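You operate a simulated robot arm through the tools that you are given. There is no shell and no other tool.

The job below is to be done with a simulated robot arm. You get a single attempt, and the scene is never put back.

TASK
Fill the trough, wash the Inlet chute and rack it.
Fine: plug pushed down, cold water, up into the Wash band, valve shut again; swish the chute under water till no dirt shows; it ends on the wire rack; the other chute, the trays and the warm valve stay. Set down upright: what you pick out.
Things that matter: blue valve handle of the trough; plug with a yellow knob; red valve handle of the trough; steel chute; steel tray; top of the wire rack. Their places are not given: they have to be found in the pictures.

It is judged by the outcome, as a careful person would: the job done as asked, and still so three seconds after it is handed in. It fails if anything else is knocked over, pushed out of place, dropped, spilled or broken.

THE ROBOT
A 6-joint arm with a two-finger gripper, fixed in place. Base frame: the origin is at the foot of the arm, x ahead of it, y to its left, z up; the work surface is at about z = 61. Units: cm, degrees, N and s.
Its first joint turns from -166.0 to 166.0 degrees. Payload 2.45 kg.
The TCP is the grasp point between the finger pads, 2 cm short of the fingertips. In the tool frame z runs along the fingers and y along their closing line. Largest opening 14 cm; the body of the gripper starts 16.8 cm behind the TCP.
Orientation is that of the tool frame in the base frame, as a unit quaternion [x, y, z, w]. With the fingers straight down and closing along the base's y, the tool's x points along the base's -x, its y along +y and its z along -z.

THE INTERFACE
- The arm moves only by the tool jog_arm. Its argument "plan" is a list of rows, each an object of numbers (a shift or turn left out is 0, a gripper value left out holds the last): "dx", "dy", "dz": the shift along the base's x, y, z in units of 50 mm (1.0 is 50 mm); "wx", "wy", "wz": the turn, a rotation vector about the base's x, y, z in units of 6 degrees (1.0 is 6 degrees); "fingers": the finger opening in m, from 0 to 0.14. In form: [{"dx": .., "dy": .., "dz": .., "wx": .., "wy": .., "wz": .., "fingers": ..}, ...]. A call has 1 to 20 rows; each row shifts and turns the commanded pose from where the row before left it. A call with a number of a shift or a turn outside -1 to 1 is refused whole. A row lasts 0.2 s, in which the tool goes at most 5 cm and 8.6 degrees; a call with a longer step from one row to the next is refused whole, and so is a gripper value outside its range. Where a pose cannot be reached the arm comes as near as it can. A force on the tool above 40 N (or 10 N above the force at the start of the call, whichever is more), or a blocked arm, ends the call early, and 0.2 s more pass. The fingers move at their own pace (about 4.5 cm/s each) and stop on an object; they squeeze with about 41 N. The grip force told is the motor's: it shows also when the fingers shut on nothing. Time passes only in rows, and 0.2 s behind the last, so rows that do not move let the fingers close. It gives the time, the measured TCP pose, the force on the tool (base axes), the opening and the grip force at its end, in the units of the frame above (readings bear some noise), with the torque about the TCP (base axes, N m) and any sound that the robot's microphone picked up.
- Cameras (640 x 400 px; columns grow to the right, rows downward): "scene" is fixed at [21.86, 50.17, 158.84]; the picture's right is [-0.54, -0.84, 0.00], its down [-0.53, 0.34, -0.77] and it looks along [0.65, -0.41, -0.63] (base axes); focal length 343 px, centre (320, 200). "wrist" rides on the gripper at [7.8, 1.1, -20.9] in the tool frame; the picture's right is [-0.14, 0.99, 0.00], its down [-0.92, -0.13, -0.37] and it looks along [-0.37, -0.05, 0.93] (tool axes); focal length 280 px, centre (320, 200).
- camera(camera): a new picture of that camera. No time passes.
- probe_pixels(camera, pixels): for up to 12 pixels [column, row] of the newest picture of that camera ("zoom" is the newest enlarged one), the place [x, y, z] in the base frame of the surface seen there, good to about 0.2 cm. No time passes.
- inspect(camera, box): a new picture of the part [left, top, right, bottom] of that camera's present view, enlarged. No time passes.
- finish_job(): hands the job in; it is judged then, once.

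Open the gripper and draw the arm clear of the work before you hand the job in, unless the task says otherwise.

The tools are called after "Request:" as name(argument=value, ...) on one line, values as JSON. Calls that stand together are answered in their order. jog_arm: Moves the arm, as the interface text tells. Its arguments: {"type":"object","properties":{"plan":{"type":"array","items":{"type":"object","properties":{"dx":{"type":"number"},"dy":{"type":"number"},"dz":{"type":"number"},"wx":{"type":"number"},"wy":{"type":"number"},"wz":{"type":"number"},"fingers":{"type":"number"}}}}},"required":["plan"]} The other tools are called the same way: camera (camera) takes a picture; probe_pixels (camera, pixels) gives the place of the surface under pixels of a picture; inspect (camera, box) takes an enlarged picture of a part of a camera's view; finish_job () hands the job in.

At the start:

```text
t: 0.0
tcp_pos: [69.23, 14.13, 115.18]
orientation: [0.001, 1.0, 0.001, 0.001]
ft_force: [-0.8, 0.8, 0.4]
wrist_torque: [-0.04, 0.0, 0.0]
opening: 14.0
gripper_force: 0.1
```

scene: 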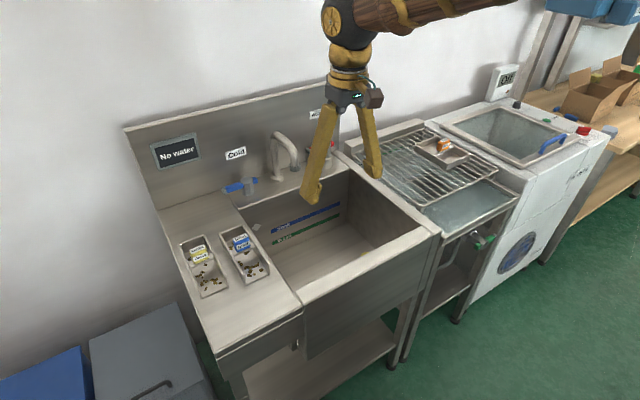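
wrist: 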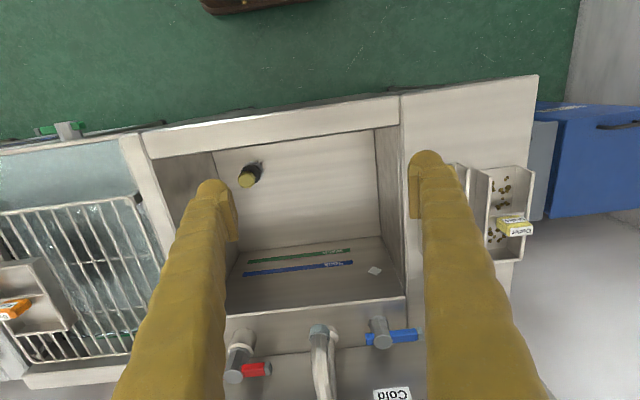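

The scene shows the sink, two chutes left of it (about 205,265 and 245,255) and the rack on the right. I'll enlarge the key parts before moving.

Request:
inspect(camera="scene", box=[140, 120, 300, 310])

Request:
inspect(camera="scene", box=[220, 90, 440, 270])

Request:
inspect(camera="wrist", box=[130, 80, 550, 400])

Request:
inspect(camera="scene", box=[340, 90, 640, 280])

```text
2.11 times, centred on (220, 215) of scene
```

zoom: 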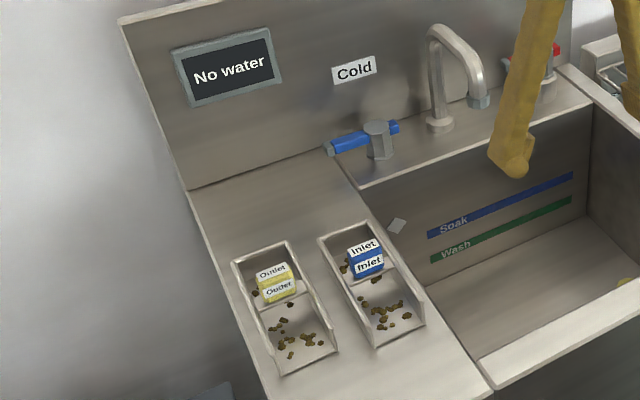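

```text
2.22 times, centred on (330, 180) of scene
```

zoom: 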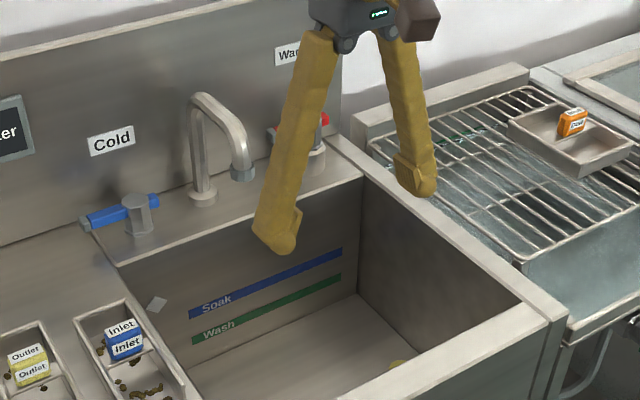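

```text
1.25 times, centred on (340, 240) of wrist
```

zoom: 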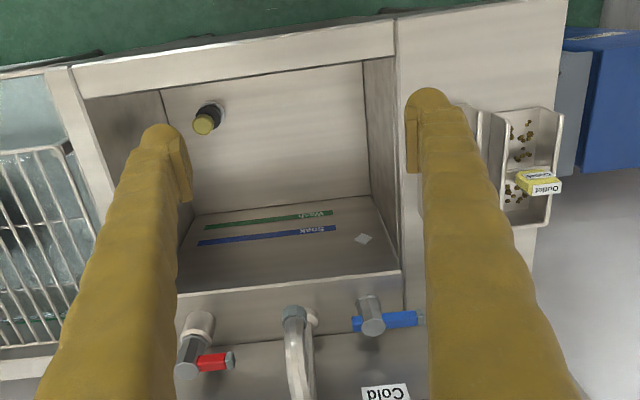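

```text
2.11 times, centred on (490, 185) of scene
```

zoom: 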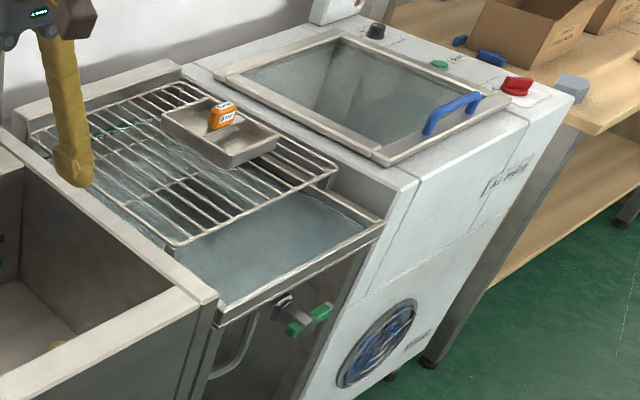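

Inlet is the chute nearer the sink with the blue label. The plug stands out of the drain at wrist (248,176). I probe the main features.

Request:
probe_pixels(camera="wrist", pixels=[[248, 180], [258, 168], [300, 200], [378, 342], [405, 337], [418, 336], [368, 338], [235, 376], [262, 369], [320, 330], [300, 253], [270, 270]])

Request:
probe_pixels(camera="scene", pixels=[[221, 234], [242, 283], [269, 271], [244, 229], [262, 255], [250, 268], [238, 240], [243, 248], [228, 190], [250, 183], [256, 181], [247, 190]])

Request:
probe_pixels(camera="scene", pixels=[[202, 297], [228, 287], [180, 243], [203, 237], [310, 217], [310, 228], [290, 225], [290, 237], [275, 231], [275, 241], [255, 227], [300, 182]])

Request:
probe_pixels(camera="scene", pixels=[[418, 146], [452, 167], [470, 157], [438, 139], [430, 203], [500, 175], [352, 150], [420, 126], [440, 185], [395, 160], [410, 236], [470, 215]])

```text
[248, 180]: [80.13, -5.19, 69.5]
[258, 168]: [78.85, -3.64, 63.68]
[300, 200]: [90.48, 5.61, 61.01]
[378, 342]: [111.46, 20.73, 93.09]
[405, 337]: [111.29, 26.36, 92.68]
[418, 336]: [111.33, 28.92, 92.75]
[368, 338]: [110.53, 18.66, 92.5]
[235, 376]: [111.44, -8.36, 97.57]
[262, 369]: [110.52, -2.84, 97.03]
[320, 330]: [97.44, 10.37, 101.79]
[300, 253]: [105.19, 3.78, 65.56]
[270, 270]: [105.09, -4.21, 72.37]
```

```text
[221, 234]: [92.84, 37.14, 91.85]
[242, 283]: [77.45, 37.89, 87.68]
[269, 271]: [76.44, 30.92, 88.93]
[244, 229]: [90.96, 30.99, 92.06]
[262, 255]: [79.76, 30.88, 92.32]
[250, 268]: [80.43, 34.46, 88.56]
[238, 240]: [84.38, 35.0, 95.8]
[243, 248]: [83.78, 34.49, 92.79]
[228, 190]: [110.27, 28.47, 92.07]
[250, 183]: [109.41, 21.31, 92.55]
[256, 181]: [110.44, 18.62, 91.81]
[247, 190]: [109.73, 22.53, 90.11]
```

```text
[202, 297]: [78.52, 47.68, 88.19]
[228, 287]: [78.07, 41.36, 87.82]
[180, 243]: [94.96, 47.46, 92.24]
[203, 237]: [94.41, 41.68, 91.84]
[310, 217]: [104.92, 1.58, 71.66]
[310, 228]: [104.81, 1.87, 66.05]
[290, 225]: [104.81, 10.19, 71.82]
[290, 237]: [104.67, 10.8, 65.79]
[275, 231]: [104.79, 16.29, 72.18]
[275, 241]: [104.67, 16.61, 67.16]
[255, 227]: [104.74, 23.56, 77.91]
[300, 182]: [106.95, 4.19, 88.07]
```

```text
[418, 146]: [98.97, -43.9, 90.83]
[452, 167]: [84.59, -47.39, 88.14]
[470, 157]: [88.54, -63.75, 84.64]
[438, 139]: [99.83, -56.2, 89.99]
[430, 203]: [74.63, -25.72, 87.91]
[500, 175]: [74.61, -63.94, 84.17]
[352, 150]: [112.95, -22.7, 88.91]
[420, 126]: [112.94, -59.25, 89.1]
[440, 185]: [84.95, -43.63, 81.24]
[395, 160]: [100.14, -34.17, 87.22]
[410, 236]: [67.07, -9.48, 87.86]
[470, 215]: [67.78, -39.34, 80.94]
```

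The trough floor is near z=61, counter near 87.5, the plug near (79.5,-5) with its knob at about 69.5, and the green band near z=66. I move above the plug with fingers closing for a closer look.

Request:
jog_arm(plan=[{"dx": 0.2, "dy": -0.55, "dz": -0.5, "fingers": 0.0}, {"dx": 0.2, "dy": -0.55, "dz": -0.5}, {"dx": 0.2, "dy": -0.55, "dz": -0.5}, {"dx": 0.2, "dy": -0.55, "dz": -0.5}, {"dx": 0.2, "dy": -0.55, "dz": -0.5}, {"dx": 0.2, "dy": -0.55, "dz": -0.5}, {"dx": 0.2, "dy": -0.55, "dz": -0.5}, {}, {}])

Request:
camera(camera="wrist")

Request:
camera(camera="scene")

```text
t: 2.0
tcp_pos: [76.21, -4.97, 97.72]
orientation: [0.0, 1.0, 0.0, 0.001]
ft_force: [-0.2, -0.2, -0.6]
wrist_torque: [0.0, -0.02, 0.0]
opening: 0.0
gripper_force: 29.4
```

```text
taken
```

wrist: 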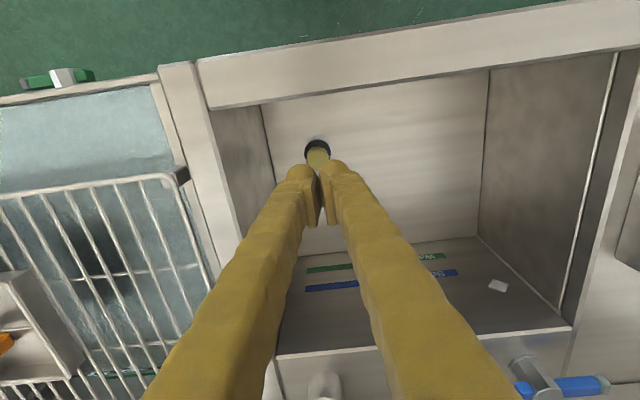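

```text
taken
```

scene: 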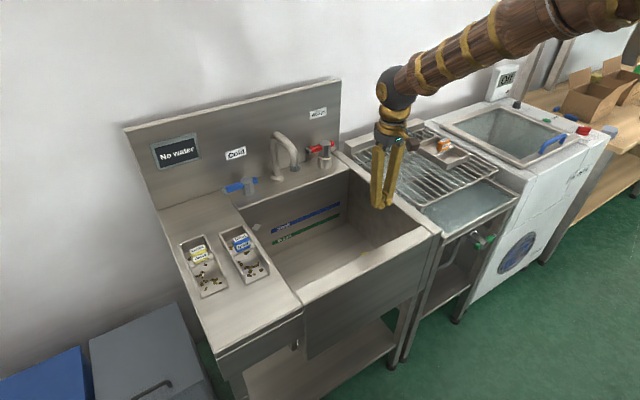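

The plug knob shows at wrist (318,157) just past the fingertips. I zoom on it and on the bands.

Request:
inspect(camera="scene", box=[240, 190, 400, 290])

Request:
inspect(camera="wrist", box=[270, 110, 370, 180])

Request:
probe_pixels(camera="wrist", pixels=[[318, 155], [312, 158], [324, 156], [316, 142], [308, 148], [327, 146], [300, 130], [316, 136], [262, 105], [487, 72], [440, 260], [440, 253]])

Request:
probe_pixels(camera="zoom", pixels=[[310, 290], [310, 300], [320, 280], [300, 320], [330, 300], [340, 260], [350, 290], [320, 240], [280, 260], [310, 220], [300, 200], [330, 210]])

```text
4.00 times, centred on (320, 240) of scene
```

zoom: 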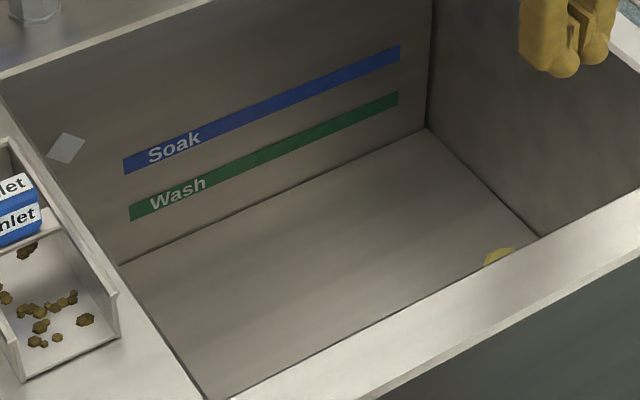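

```text
5.71 times, centred on (320, 145) of wrist
```

zoom: 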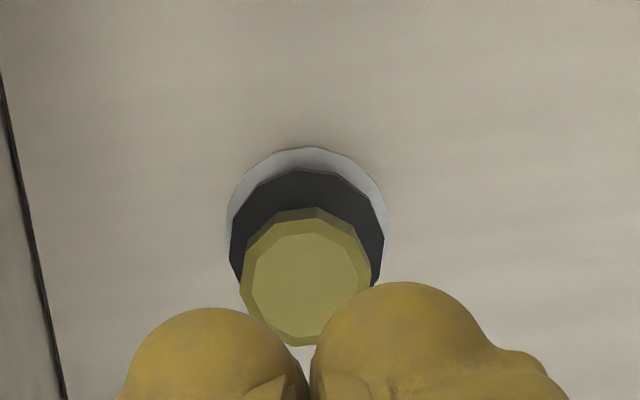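

```text
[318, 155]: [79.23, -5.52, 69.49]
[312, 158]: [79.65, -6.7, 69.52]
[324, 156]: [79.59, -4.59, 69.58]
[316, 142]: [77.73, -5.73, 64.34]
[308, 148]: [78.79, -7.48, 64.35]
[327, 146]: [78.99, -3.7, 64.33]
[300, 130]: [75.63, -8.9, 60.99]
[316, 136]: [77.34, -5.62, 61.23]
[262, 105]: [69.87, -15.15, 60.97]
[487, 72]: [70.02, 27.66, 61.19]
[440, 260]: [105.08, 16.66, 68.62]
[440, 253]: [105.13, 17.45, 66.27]
```

```text
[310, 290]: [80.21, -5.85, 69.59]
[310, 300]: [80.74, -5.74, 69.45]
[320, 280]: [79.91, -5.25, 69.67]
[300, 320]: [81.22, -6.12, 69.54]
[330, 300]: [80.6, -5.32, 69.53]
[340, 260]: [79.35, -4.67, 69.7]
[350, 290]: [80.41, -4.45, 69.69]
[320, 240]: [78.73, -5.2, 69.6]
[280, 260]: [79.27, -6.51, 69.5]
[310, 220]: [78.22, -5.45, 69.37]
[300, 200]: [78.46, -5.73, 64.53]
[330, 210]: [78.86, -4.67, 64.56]
```

Knob centre is about (79.8,-5.6,69.5). I centre over it and come down to just above it.

Request:
jog_arm(plan=[{"dx": 0.36, "dy": -0.06}, {"dx": 0.36, "dy": -0.06}, {"dz": -0.8}, {"dz": -0.8}, {"dz": -0.8}, {"dz": -0.8}, {"dz": -0.8}, {"dz": -0.6}, {}])

Request:
camera(camera="wrist")

```text
t: 4.0
tcp_pos: [79.72, -5.67, 74.64]
orientation: [0.0, 1.0, 0.0, 0.0]
ft_force: [0.2, -0.6, 0.6]
wrist_torque: [0.02, -0.01, 0.01]
opening: 0.0
gripper_force: 29.6
```

```text
taken
```

wrist: 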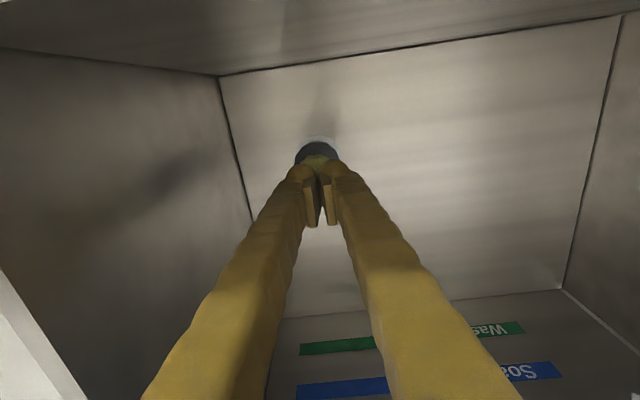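

Fingers sit over the knob, tips about 3 cm above. I press down in small steps until the force limit stops it.

Request:
jog_arm(plan=[{"dz": -0.3}, {"dz": -0.3}, {"dz": -0.1}, {"dz": -0.1}, {"dz": -0.1}, {"dz": -0.1}, {"dz": -0.1}, {"dz": -0.1}, {"dz": -0.1}, {"dz": -0.1}, {"dz": -0.1}, {"dz": -0.1}, {"dz": -0.1}])

```text
t: 5.8
tcp_pos: [79.88, -5.73, 69.13]
orientation: [0.0, 1.0, 0.0, 0.0]
ft_force: [-5.9, 1.6, 18.3]
wrist_torque: [0.02, 0.19, 0.16]
opening: 0.6
gripper_force: 29.2
stopped in row 8: the force on the tool passed its limit at 53 N (the readings are from after the stop); the commanded pose is now the measured one
```

The call stopped at 53 N with tips near z=67.1, about 2.4 cm below the old knob top. I press once more in small steps to check that it is fully seated.

Request:
jog_arm(plan=[{"dz": -0.06}, {"dz": -0.06}, {"dz": -0.06}, {"dz": -0.06}])

Request:
camera(camera="wrist")

Request:
inspect(camera="scene", box=[310, 190, 430, 280])

```text
t: 6.2
tcp_pos: [79.89, -5.68, 69.36]
orientation: [-0.001, 1.0, 0.0, 0.002]
ft_force: [-4.4, 1.4, 18.8]
wrist_torque: [0.05, 0.13, 0.17]
opening: 0.58
gripper_force: 29.4
stopped in row 1: the force on the tool passed its limit at 48 N (the readings are from after the stop); the commanded pose is now the measured one
```

```text
taken
```

wrist: 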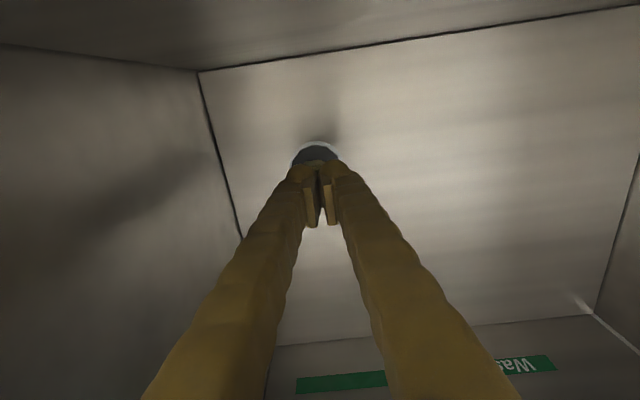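

```text
4.44 times, centred on (370, 235) of scene
```

zoom: 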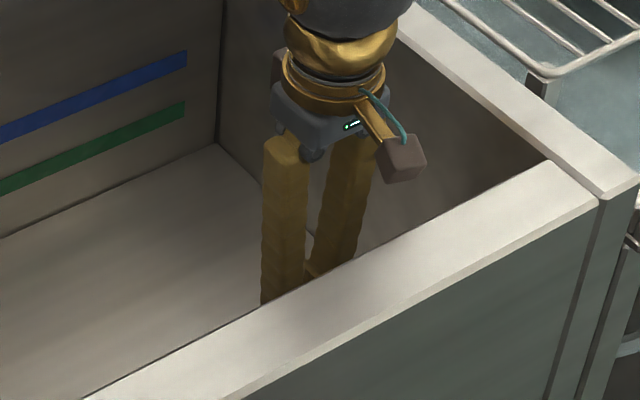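

It stopped at once at 48 N, so the plug seems seated. I open the fingers slightly so as not to nip the knob, then rise and look.

Request:
jog_arm(plan=[{"dz": 0.04, "fingers": 0.02}, {"dz": 0.1}, {"dz": 0.3}, {"dz": 0.6}, {"dz": 0.8}, {"dz": 0.8}, {"dz": 0.8, "dx": -0.3}, {"dz": 0.8, "dx": -0.3}, {"dz": 0.8, "dx": -0.3}])

Request:
camera(camera="wrist")

Request:
inspect(camera="wrist", box=[270, 110, 390, 190])

```text
t: 8.2
tcp_pos: [75.25, -5.5, 94.6]
orientation: [0.0, 1.0, 0.0, 0.001]
ft_force: [-0.4, 0.5, 0.6]
wrist_torque: [0.0, -0.01, -0.03]
opening: 1.98
gripper_force: 0.1
```

```text
taken
```

wrist: 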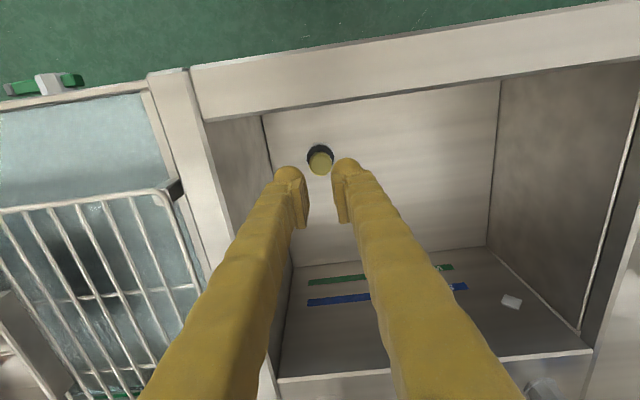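

```text
5.00 times, centred on (330, 150) of wrist
```

zoom: 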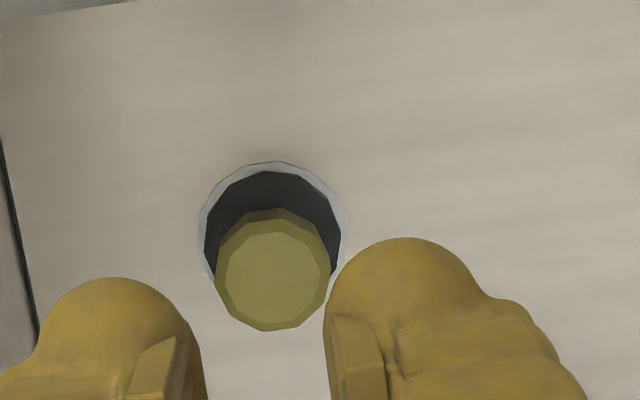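

Request:
probe_pixels(camera="zoom", pixels=[[270, 260], [270, 285], [270, 190], [255, 195], [210, 240], [270, 164], [335, 260], [270, 100]])

Request:
inspect(camera="scene", box=[210, 130, 350, 220])

```text
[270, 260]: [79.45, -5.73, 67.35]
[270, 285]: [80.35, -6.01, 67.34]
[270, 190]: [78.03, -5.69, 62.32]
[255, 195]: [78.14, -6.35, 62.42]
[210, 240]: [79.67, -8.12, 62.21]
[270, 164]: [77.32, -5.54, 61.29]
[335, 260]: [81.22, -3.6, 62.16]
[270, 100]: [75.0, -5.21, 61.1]
```

```text
4.44 times, centred on (280, 175) of scene
```

zoom: 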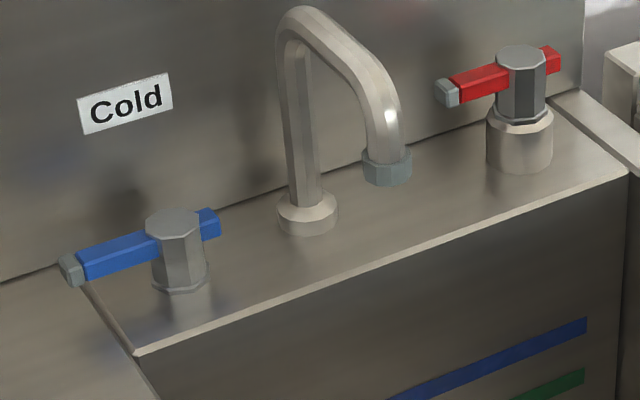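

The plug went down 2.1 cm, knob now at 67.35 and disc near the floor. Now the blue valve: I probe its hub, lever ends, the deck and the panel behind it in the zoom.

Request:
probe_pixels(camera="zoom", pixels=[[172, 222], [178, 290], [120, 240], [120, 262], [85, 270], [70, 258], [72, 278], [215, 222], [218, 235], [120, 225], [235, 290], [60, 225]])

Request:
probe_pixels(camera="zoom", pixels=[[145, 352], [30, 290], [260, 150], [310, 200], [385, 175], [385, 155], [330, 30], [520, 60], [450, 90], [520, 150], [165, 270], [120, 275]])

```text
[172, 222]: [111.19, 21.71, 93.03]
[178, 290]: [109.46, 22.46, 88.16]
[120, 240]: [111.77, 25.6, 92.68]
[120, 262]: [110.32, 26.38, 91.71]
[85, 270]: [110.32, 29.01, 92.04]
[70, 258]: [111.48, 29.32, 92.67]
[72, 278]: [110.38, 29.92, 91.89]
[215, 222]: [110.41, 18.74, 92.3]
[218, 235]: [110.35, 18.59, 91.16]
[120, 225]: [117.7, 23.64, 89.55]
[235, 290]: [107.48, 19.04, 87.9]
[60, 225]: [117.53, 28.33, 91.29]
```

```text
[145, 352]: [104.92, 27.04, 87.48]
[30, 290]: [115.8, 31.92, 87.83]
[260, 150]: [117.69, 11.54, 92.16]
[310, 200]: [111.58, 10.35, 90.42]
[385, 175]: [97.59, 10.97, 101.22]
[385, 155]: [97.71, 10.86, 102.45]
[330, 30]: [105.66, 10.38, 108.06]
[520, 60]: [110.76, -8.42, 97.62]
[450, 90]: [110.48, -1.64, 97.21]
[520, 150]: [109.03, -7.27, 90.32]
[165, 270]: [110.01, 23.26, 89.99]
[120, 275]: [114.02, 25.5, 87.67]
```

The lever lies along y at x≈110.4–112, z≈91–92.7, pivot (111.2,21.7), long tip at y≈30, panel at x≈117.7. I rise and move toward it, turning the tool 90° about z so that the fingers can straddle the lever.

Request:
jog_arm(plan=[{"dz": 0.9}, {"dz": 0.9}, {"dz": 0.9}, {"dz": 0.9}, {"dz": 0.9}, {"dx": 0.3, "dy": 0.42, "wz": 1, "fingers": 0.06}, {"dx": 0.3, "dy": 0.42, "wz": 1}, {"dx": 0.3, "dy": 0.42, "wz": 1}, {"dx": 0.3, "dy": 0.42, "wz": 1}, {"dx": 0.3, "dy": 0.42, "wz": 1}, {"dx": 0.3, "dy": 0.42, "wz": 1}, {"dx": 0.3, "dy": 0.42, "wz": 1}, {"dx": 0.3, "dy": 0.42, "wz": 1}, {"dx": 0.3, "dy": 0.42, "wz": 1}, {"dx": 0.3, "dy": 0.42, "wz": 1}, {"dx": 0.3, "dy": 0.42, "wz": 1}, {"dx": 0.3, "dy": 0.42, "wz": 1}, {"dx": 0.3, "dy": 0.42, "wz": 1}, {"dx": 0.3, "dy": 0.42, "wz": 1}, {"dx": 0.3, "dy": 0.42, "wz": 1}])

Request:
camera(camera="scene")

Request:
camera(camera="wrist")

```text
t: 12.3
tcp_pos: [98.03, 26.22, 116.81]
orientation: [0.708, -0.706, -0.001, -0.002]
ft_force: [0.4, 0.7, -0.2]
wrist_torque: [0.01, -0.02, 0.01]
opening: 6.01
gripper_force: 0.0
```

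```text
taken
```

scene: 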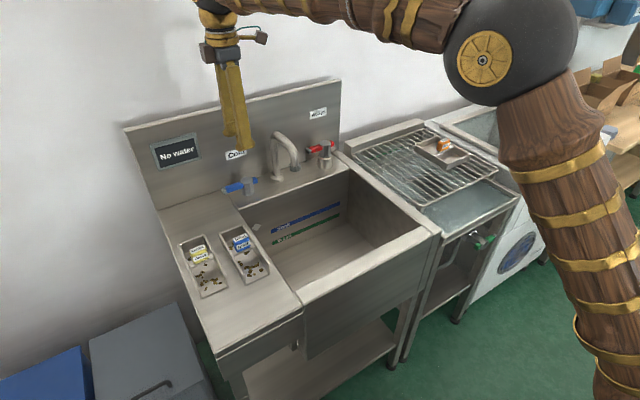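

```text
taken
```

wrist: 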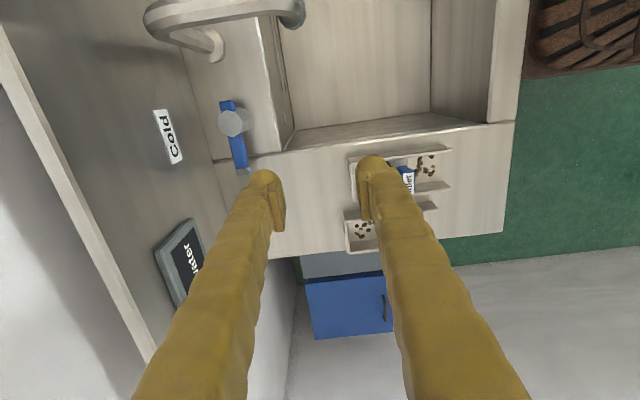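

Yaw is reached cleanly and the lever lies at wrist (235,135). I lower a bit and tilt the tool 30° forward to gain reach.

Request:
jog_arm(plan=[{"dx": 0.2, "dz": -0.3, "wy": -1}, {"dx": 0.2, "dz": -0.3, "wy": -1}, {"dx": 0.2, "dz": -0.3, "wy": -1}, {"dx": 0.3, "dz": -0.3, "wy": -1}, {"dx": 0.3, "dz": -0.3, "wy": -1}, {"dx": 0.3}, {"dx": 0.3}, {"dx": 0.3}, {"dx": 0.3}, {}])

Request:
camera(camera="scene")

Request:
camera(camera="wrist")

```text
t: 14.6
tcp_pos: [109.81, 25.88, 109.31]
orientation: [0.684, -0.682, 0.183, -0.183]
ft_force: [-0.8, -0.7, -0.4]
wrist_torque: [0.0, 0.0, -0.02]
opening: 6.03
gripper_force: 0.0
```

```text
taken
```

scene: 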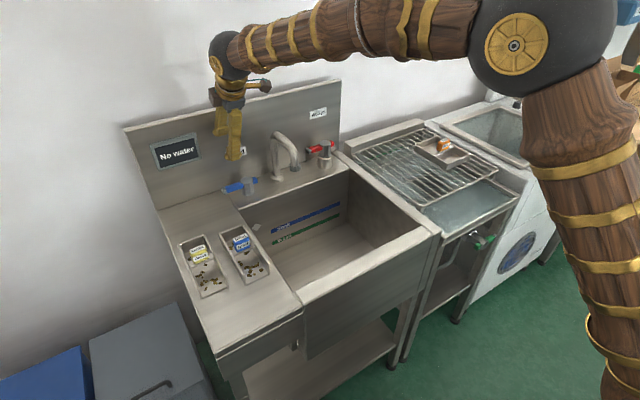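

```text
taken
```

wrist: 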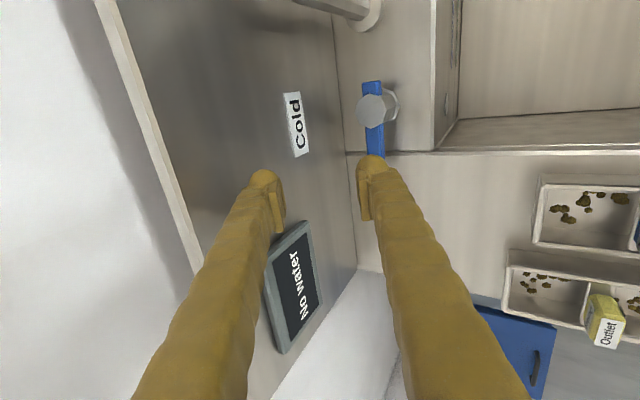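

Plenty of reach left, so I try a smaller tilt (15°) for a squarer straddle and lower to z≈99, keeping clear above the lever.

Request:
jog_arm(plan=[{"wy": 0.8, "dz": -0.4}, {"wy": 0.8, "dz": -0.4}, {"wy": 0.9, "dz": -0.4}, {"dz": -0.4, "dx": 0.1}, {"dz": -0.4, "dx": 0.1}, {}])

Request:
camera(camera="wrist")

Request:
inspect(camera="scene", box=[180, 80, 320, 220])

```text
t: 15.9
tcp_pos: [111.01, 25.84, 99.24]
orientation: [0.701, -0.701, 0.091, -0.094]
ft_force: [-0.6, -0.3, -0.3]
wrist_torque: [-0.02, 0.0, 0.01]
opening: 5.99
gripper_force: 0.3
```

```text
taken
```

wrist: 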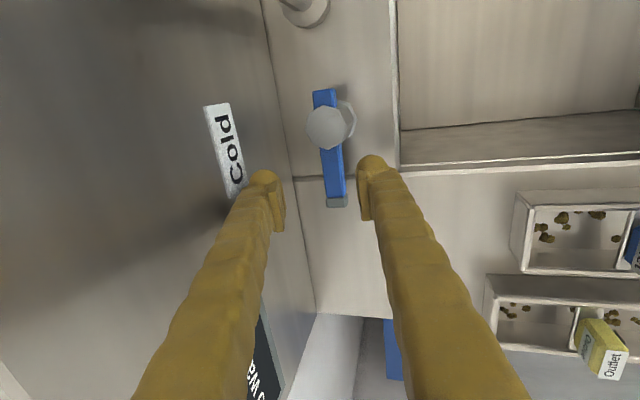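

```text
2.86 times, centred on (250, 150) of scene
```

zoom: 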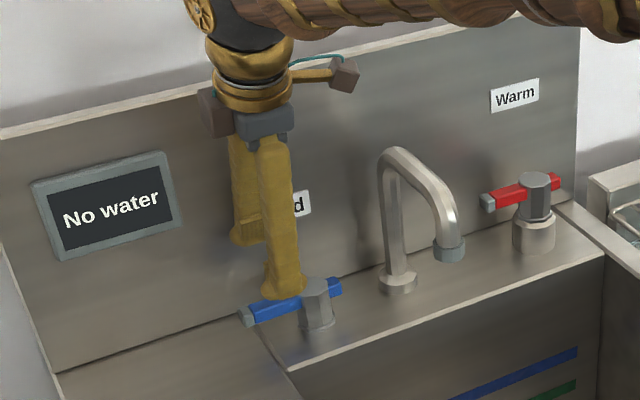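

The lever runs between the two fingers. I shift to y≈27.2 and descend around it.

Request:
jog_arm(plan=[{"dy": 0.27, "dx": 0.04}, {"dz": -0.4}, {"dz": -0.4}, {"dz": -0.4}, {"dz": -0.2}, {"dz": -0.2}, {}])

Request:
camera(camera="wrist")

Request:
inspect(camera="scene", box=[180, 100, 320, 220])

```text
t: 17.6
tcp_pos: [111.07, 27.32, 91.47]
orientation: [0.702, -0.701, 0.091, -0.093]
ft_force: [-0.3, -0.9, -0.4]
wrist_torque: [-0.01, 0.01, 0.01]
opening: 6.02
gripper_force: 0.1
```

```text
taken
```

wrist: 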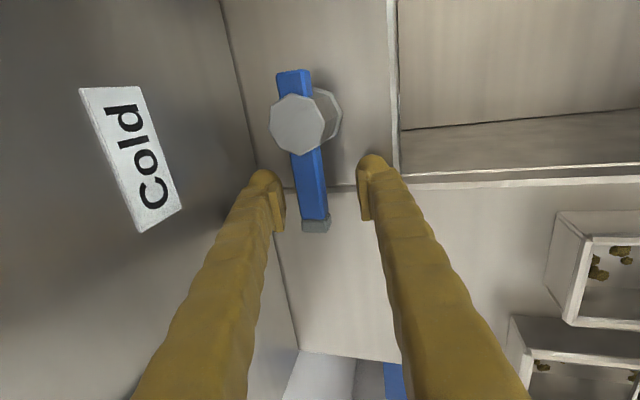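

```text
3.33 times, centred on (250, 160) of scene
```

zoom: 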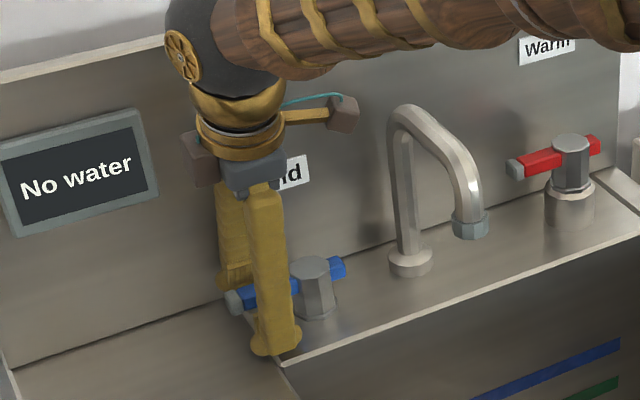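

The lever sits between the fingers. I narrow the opening to 2.6 cm and turn the lever about its pivot counter-clockwise (long end toward the front) by 30°.

Request:
jog_arm(plan=[{"fingers": 0.026}, {}, {}, {"dx": -0.117, "dy": -0.006, "wz": 1}, {"dx": -0.116, "dy": -0.018, "wz": 1}, {"dx": -0.113, "dy": -0.03, "wz": 1}, {"dx": -0.11, "dy": -0.042, "wz": 1}, {"dx": -0.104, "dy": -0.053, "wz": 1}])

Request:
camera(camera="wrist")

Request:
camera(camera="scene")

```text
t: 19.4
tcp_pos: [108.31, 26.45, 91.37]
orientation: [0.859, -0.495, 0.064, -0.113]
ft_force: [0.6, 0.5, 0.3]
wrist_torque: [-0.01, 0.01, 0.02]
opening: 2.64
gripper_force: 0.1
```

```text
taken
```

wrist: 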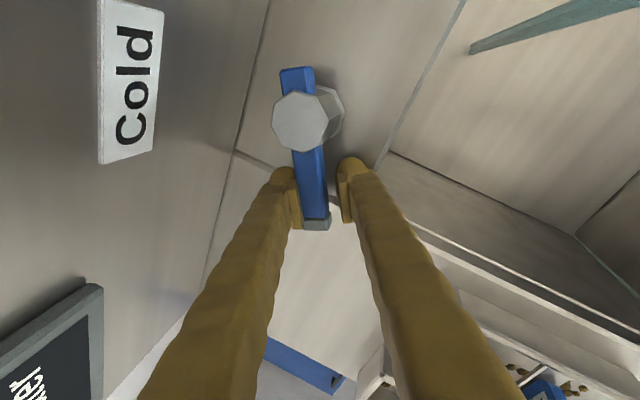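

```text
taken
```

scene: 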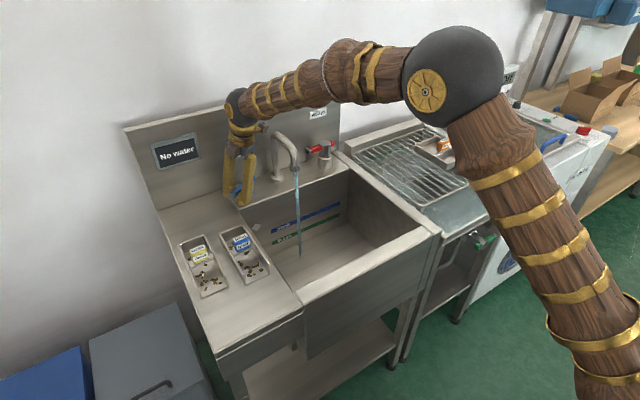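

Water is running from the spout (scene 298,200). I wait 2 s and watch the level and display.

Request:
jog_arm(plan=[{}, {}, {}, {}, {}, {}, {}, {}, {}, {}])

Request:
camera(camera="scene")

Request:
inspect(camera="scene", box=[240, 180, 400, 290])

```text
t: 21.6
tcp_pos: [108.34, 26.55, 91.44]
orientation: [0.859, -0.495, 0.064, -0.114]
ft_force: [-0.3, -0.2, 0.2]
wrist_torque: [0.0, 0.04, 0.03]
opening: 2.59
gripper_force: 0.2
```

```text
taken
```

scene: 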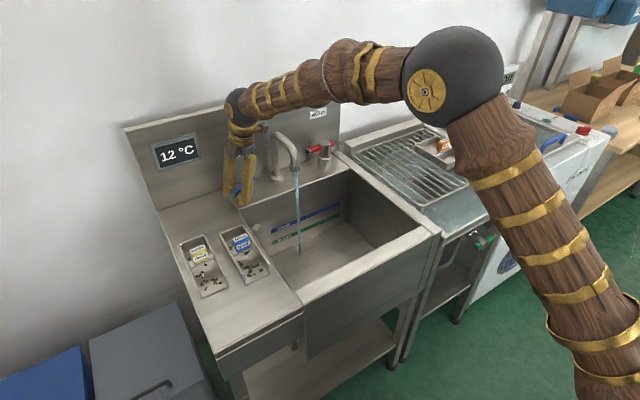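

```text
3.64 times, centred on (320, 235) of scene
```

zoom: 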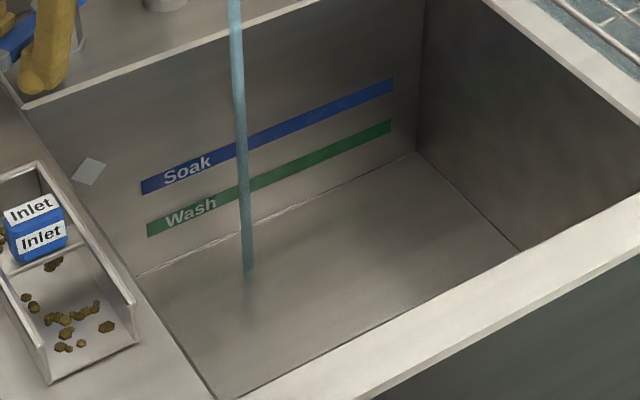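

The display now reads 12 °C, so there is water in the trough. I probe the water surface and the back wall waterline to measure the level.

Request:
probe_pixels(camera="zoom", pixels=[[380, 230], [330, 280], [300, 205], [300, 195], [330, 194], [330, 188], [300, 170], [300, 178], [330, 150], [200, 300]])

Request:
jog_arm(plan=[{}, {}, {}, {}, {}, {}, {}, {}, {}, {}, {}, {}, {}, {}, {}])

Request:
inspect(camera="scene", box=[240, 180, 400, 290])

Request:
probe_pixels(camera="zoom", pixels=[[380, 230], [330, 280], [200, 300], [300, 205], [300, 195]])

```text
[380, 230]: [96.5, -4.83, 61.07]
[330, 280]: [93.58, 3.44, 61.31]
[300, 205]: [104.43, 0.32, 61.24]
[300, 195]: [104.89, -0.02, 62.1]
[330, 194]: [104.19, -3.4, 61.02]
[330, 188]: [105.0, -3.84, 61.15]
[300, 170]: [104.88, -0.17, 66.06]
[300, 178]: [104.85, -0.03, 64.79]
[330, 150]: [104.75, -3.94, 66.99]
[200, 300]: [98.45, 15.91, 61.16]
```

```text
t: 24.8
tcp_pos: [108.39, 26.47, 91.36]
orientation: [0.859, -0.496, 0.064, -0.114]
ft_force: [0.4, 0.0, 0.8]
wrist_torque: [-0.04, 0.0, 0.0]
opening: 2.6
gripper_force: 0.0
```

```text
3.64 times, centred on (320, 235) of scene
```

zoom: 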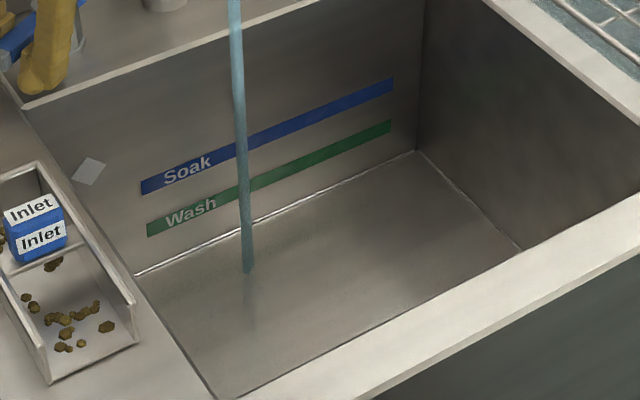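

```text
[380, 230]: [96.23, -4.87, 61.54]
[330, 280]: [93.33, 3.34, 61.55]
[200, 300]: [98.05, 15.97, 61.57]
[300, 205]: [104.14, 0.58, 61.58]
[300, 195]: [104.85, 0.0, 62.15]
```

The level is z≈61.55 and rises about 0.1 cm/s; the plug holds. I turn the lever on to 60° for a quicker fill and wait on.

Request:
jog_arm(plan=[{"dx": -0.098, "dy": -0.064, "wz": 1}, {"dx": -0.091, "dy": -0.074, "wz": 1}, {"dx": -0.083, "dy": -0.083, "wz": 1}, {"dx": -0.074, "dy": -0.091, "wz": 1}, {"dx": -0.064, "dy": -0.098, "wz": 1}, {}, {}, {}, {}, {}])

Request:
inspect(camera="scene", box=[240, 180, 400, 290])

Request:
probe_pixels(camera="zoom", pixels=[[380, 230], [330, 280], [200, 300], [330, 146], [330, 149], [330, 152], [330, 155], [330, 158], [330, 161], [330, 164], [330, 167], [330, 170]])

Request:
camera(camera="wrist")

```text
t: 26.9
tcp_pos: [106.27, 24.36, 91.25]
orientation: [0.958, -0.257, 0.032, -0.127]
ft_force: [0.5, 0.9, 0.5]
wrist_torque: [-0.01, 0.03, -0.01]
opening: 2.6
gripper_force: 0.0
```

```text
3.64 times, centred on (320, 235) of scene
```

zoom: 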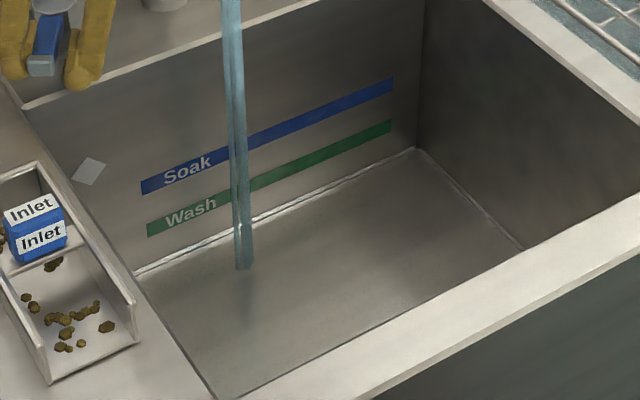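

```text
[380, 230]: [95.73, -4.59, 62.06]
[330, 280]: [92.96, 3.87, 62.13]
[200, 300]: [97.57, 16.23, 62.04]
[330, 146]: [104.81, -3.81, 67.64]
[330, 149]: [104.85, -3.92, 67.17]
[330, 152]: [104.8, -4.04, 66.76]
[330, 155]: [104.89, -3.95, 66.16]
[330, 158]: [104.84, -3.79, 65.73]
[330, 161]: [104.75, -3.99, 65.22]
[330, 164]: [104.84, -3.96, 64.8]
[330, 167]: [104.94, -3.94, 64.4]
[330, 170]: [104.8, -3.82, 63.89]
```

```text
taken
```

wrist: 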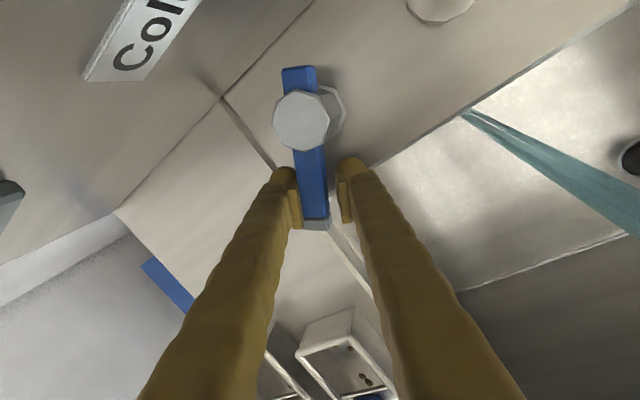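

Level is z≈62.05 now. I zoom onto the green band to find its exact edges.

Request:
inspect(camera="scene", box=[305, 205, 345, 230])

```text
16.00 times, centred on (325, 218) of scene
```

zoom: 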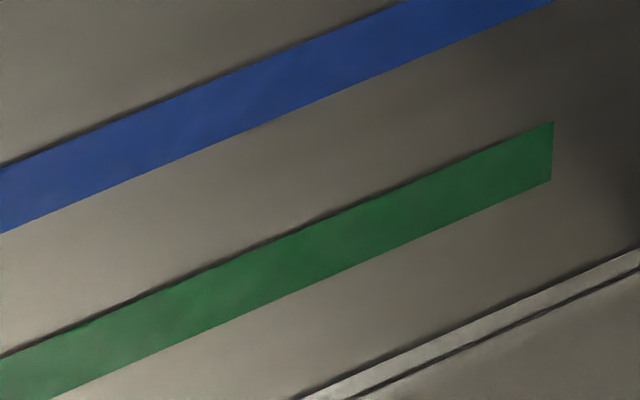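

Request:
probe_pixels(camera="zoom", pixels=[[300, 230], [300, 238], [300, 260], [300, 280], [300, 290], [500, 146], [500, 152], [500, 197], [500, 203], [100, 320], [100, 372]])

Request:
jog_arm(plan=[{}, {}, {}, {}, {}, {}, {}, {}, {}, {}])

Request:
inspect(camera="scene", box=[240, 180, 400, 290])

Request:
probe_pixels(camera="zoom", pixels=[[380, 230], [330, 280], [200, 300]])

```text
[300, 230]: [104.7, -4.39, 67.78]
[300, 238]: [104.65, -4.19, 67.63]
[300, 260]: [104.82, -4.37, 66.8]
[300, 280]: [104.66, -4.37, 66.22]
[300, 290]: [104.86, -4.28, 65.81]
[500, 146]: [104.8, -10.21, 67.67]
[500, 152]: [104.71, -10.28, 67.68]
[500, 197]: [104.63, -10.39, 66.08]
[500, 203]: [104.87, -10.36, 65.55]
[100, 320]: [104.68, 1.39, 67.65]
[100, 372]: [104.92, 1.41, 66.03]
```

```text
t: 29.1
tcp_pos: [106.16, 24.35, 91.33]
orientation: [0.958, -0.255, 0.032, -0.126]
ft_force: [0.4, 0.1, -1.0]
wrist_torque: [0.01, 0.05, 0.0]
opening: 2.61
gripper_force: 0.1
```

```text
3.64 times, centred on (320, 235) of scene
```

zoom: 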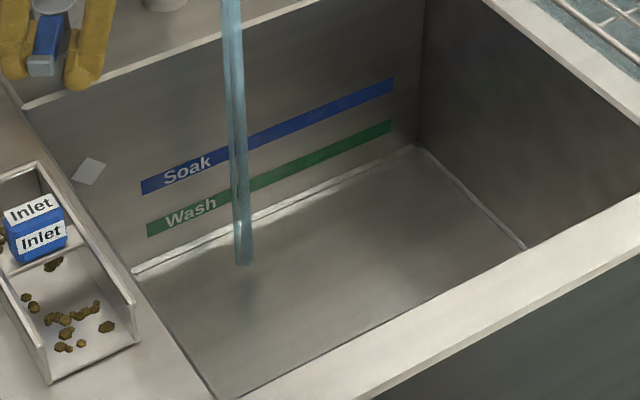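

```text
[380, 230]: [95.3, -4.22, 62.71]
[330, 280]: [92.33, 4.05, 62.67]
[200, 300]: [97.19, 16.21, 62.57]
```

The green band runs from z≈66.0 to 67.7; the level is 62.65 and rises 0.27 cm/s. I aim for about 66.9 and wait 8 s in two steps.

Request:
jog_arm(plan=[{}, {}, {}, {}, {}, {}, {}, {}, {}, {}, {}, {}, {}, {}, {}, {}, {}, {}, {}, {}])

Request:
jog_arm(plan=[{}, {}, {}, {}, {}, {}, {}, {}, {}, {}, {}, {}, {}, {}, {}, {}, {}])

Request:
inspect(camera="scene", box=[240, 180, 400, 290])

Request:
probe_pixels(camera="zoom", pixels=[[380, 230], [330, 280], [200, 300]])

```text
t: 33.4
tcp_pos: [106.31, 24.41, 91.36]
orientation: [0.958, -0.256, 0.033, -0.126]
ft_force: [1.3, -0.2, -0.3]
wrist_torque: [0.02, 0.0, 0.01]
opening: 2.61
gripper_force: 0.0
```

```text
t: 37.0
tcp_pos: [106.3, 24.38, 91.39]
orientation: [0.958, -0.256, 0.032, -0.126]
ft_force: [0.3, -0.1, 0.8]
wrist_torque: [0.03, 0.01, -0.04]
opening: 2.6
gripper_force: 0.0
```

```text
3.64 times, centred on (320, 235) of scene
```

zoom: 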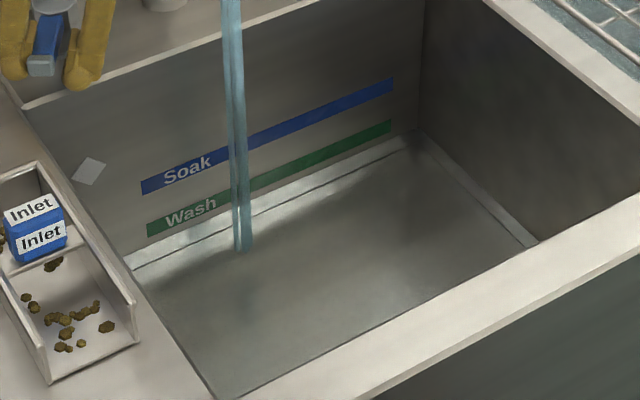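

```text
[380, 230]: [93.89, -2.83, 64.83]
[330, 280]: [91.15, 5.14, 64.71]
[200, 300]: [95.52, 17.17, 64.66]
```

Level is 64.73, rising 0.26 cm/s. I wait 4.2 s more and measure again.

Request:
jog_arm(plan=[{}, {}, {}, {}, {}, {}, {}, {}, {}, {}, {}, {}, {}, {}, {}, {}, {}, {}, {}, {}])

Request:
inspect(camera="scene", box=[240, 180, 400, 290])

Request:
probe_pixels(camera="zoom", pixels=[[380, 230], [330, 280], [200, 300]])

```text
t: 41.1
tcp_pos: [106.22, 24.34, 91.36]
orientation: [0.958, -0.256, 0.032, -0.126]
ft_force: [0.4, 0.0, -0.9]
wrist_torque: [0.02, -0.01, 0.02]
opening: 2.6
gripper_force: 0.0
```

```text
3.64 times, centred on (320, 235) of scene
```

zoom: 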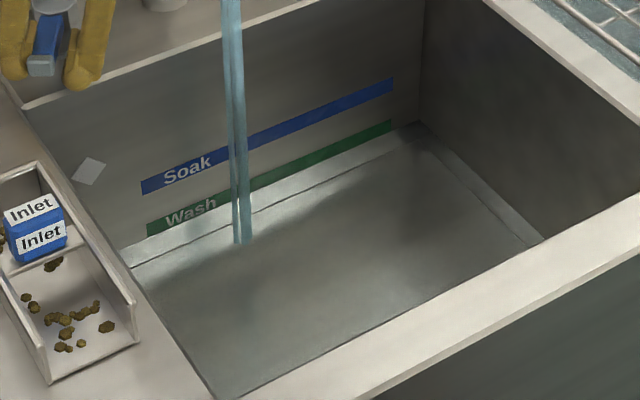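

```text
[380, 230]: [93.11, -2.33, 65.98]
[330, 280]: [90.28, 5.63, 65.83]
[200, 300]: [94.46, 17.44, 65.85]
```

Level 65.88. I wait 1.8 s and then turn the lever back to closed within the same call, with a small overshoot for the finger play.

Request:
jog_arm(plan=[{}, {}, {}, {}, {}, {}, {}, {}, {}, {"dx": 0.064, "dy": 0.098, "wz": -1}, {"dx": 0.074, "dy": 0.091, "wz": -1}, {"dx": 0.083, "dy": 0.083, "wz": -1}, {"dx": 0.091, "dy": 0.074, "wz": -1}, {"dx": 0.098, "dy": 0.064, "wz": -1}, {"dx": 0.104, "dy": 0.053, "wz": -1}, {"dx": 0.11, "dy": 0.042, "wz": -1}, {"dx": 0.113, "dy": 0.03, "wz": -1}, {"dx": 0.116, "dy": 0.018, "wz": -1}, {"dx": 0.117, "dy": 0.006, "wz": -1}, {"dx": 0.117, "dy": -0.006, "wz": -1}])

Request:
camera(camera="wrist")

Request:
inspect(camera="scene", box=[220, 120, 400, 290])

```text
t: 45.4
tcp_pos: [111.78, 27.06, 91.41]
orientation: [-0.664, 0.737, -0.096, 0.088]
ft_force: [-0.1, 0.7, 0.2]
wrist_torque: [-0.02, -0.01, -0.02]
opening: 2.64
gripper_force: 0.8
```

```text
taken
```

wrist: 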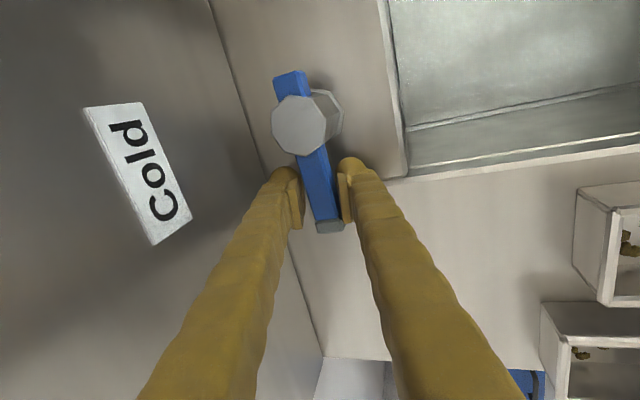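

```text
2.35 times, centred on (310, 205) of scene
```

zoom: 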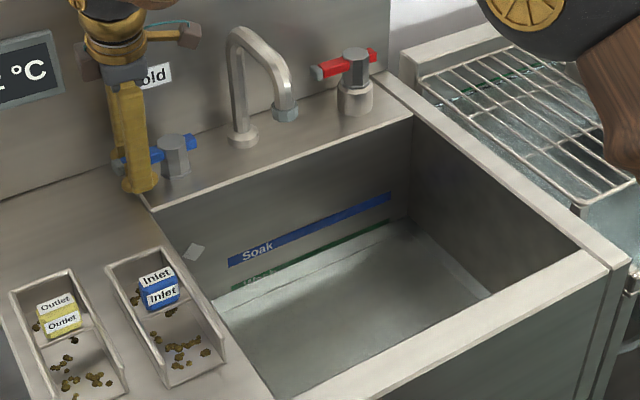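

The stream has stopped. I nudge the lever a bit farther toward shut to be sure, then measure the level.

Request:
jog_arm(plan=[{"dx": 0.06, "wz": -0.4}, {"dx": 0.06, "wz": -0.4}, {"dx": 0.06, "wz": -0.3}, {}])

Request:
inspect(camera="scene", box=[240, 180, 400, 290])

Request:
probe_pixels(camera="zoom", pixels=[[380, 230], [330, 280], [200, 300]])

Request:
camera(camera="wrist")

```text
t: 46.4
tcp_pos: [112.46, 27.26, 91.37]
orientation: [-0.62, 0.774, -0.102, 0.082]
ft_force: [-23.4, -5.3, 0.8]
wrist_torque: [-0.1, -0.05, 0.55]
opening: 3.84
gripper_force: 8.7
```

```text
3.64 times, centred on (320, 235) of scene
```

zoom: 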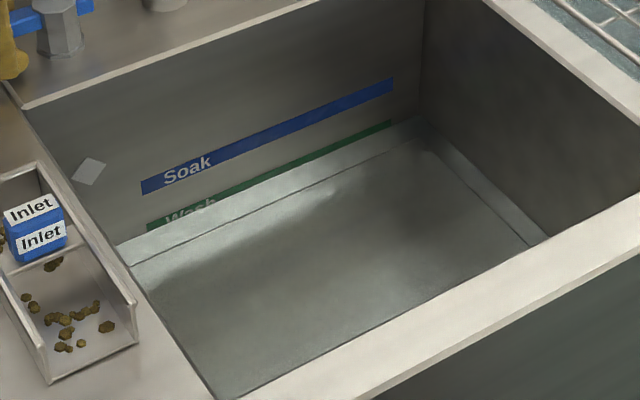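

```text
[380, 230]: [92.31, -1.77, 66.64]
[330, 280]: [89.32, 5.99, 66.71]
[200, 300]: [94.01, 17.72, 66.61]
```

```text
taken
```

wrist: 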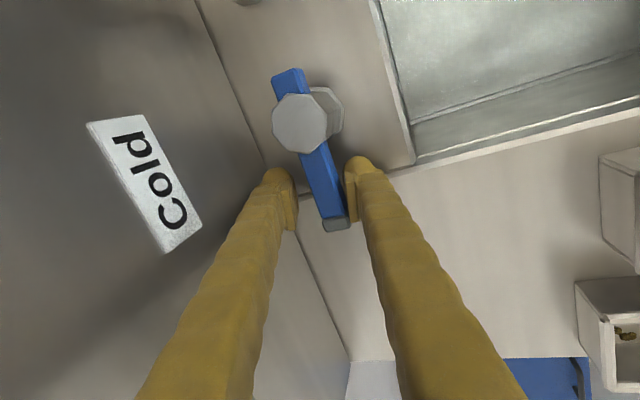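

Force of 23 N shows the lever at its closed stop, and the level holds at 66.65, inside the band. I open the fingers, ease back, and rise off the lever.

Request:
jog_arm(plan=[{"dx": -0.16, "wz": 0.5, "fingers": 0.06}, {"wz": 0.6}, {"wz": 1}, {}, {"dz": 0.4}, {"dz": 0.6}, {"dz": 0.8}, {"dz": 0.8}, {"dz": 0.8, "wy": 0.8}, {"dz": 0.6, "wy": 0.8, "dx": -0.3}, {"dz": 0.4, "wy": 0.9, "dx": -0.5}])

Request:
camera(camera="scene")

Request:
camera(camera="wrist")

Request:
inspect(camera="scene", box=[220, 120, 400, 290])

```text
t: 48.8
tcp_pos: [107.65, 27.57, 113.55]
orientation: [0.707, -0.707, -0.002, -0.002]
ft_force: [-0.1, 0.0, -0.4]
wrist_torque: [0.0, -0.05, 0.01]
opening: 5.97
gripper_force: 0.0
```

```text
taken
```

scene: 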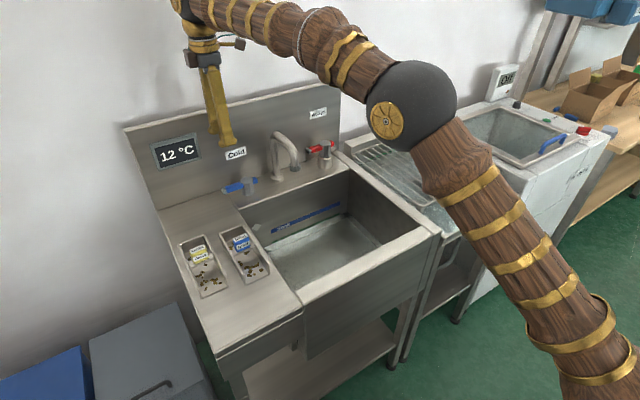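

```text
taken
```

wrist: 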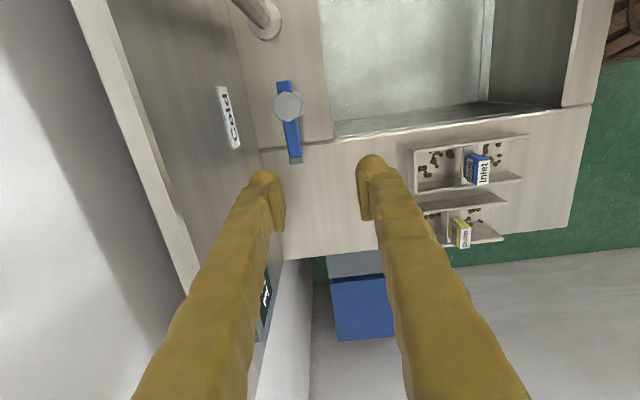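

```text
2.35 times, centred on (310, 205) of scene
```

zoom: 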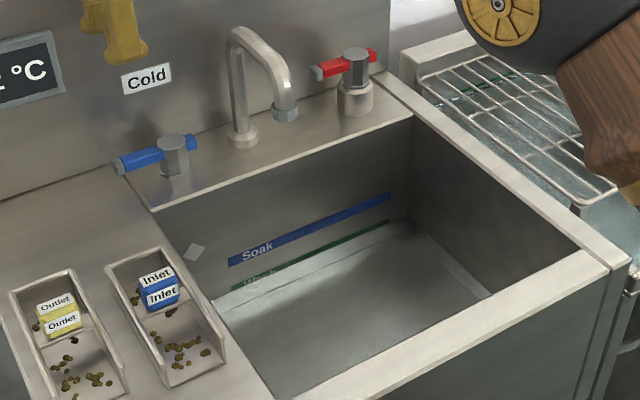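

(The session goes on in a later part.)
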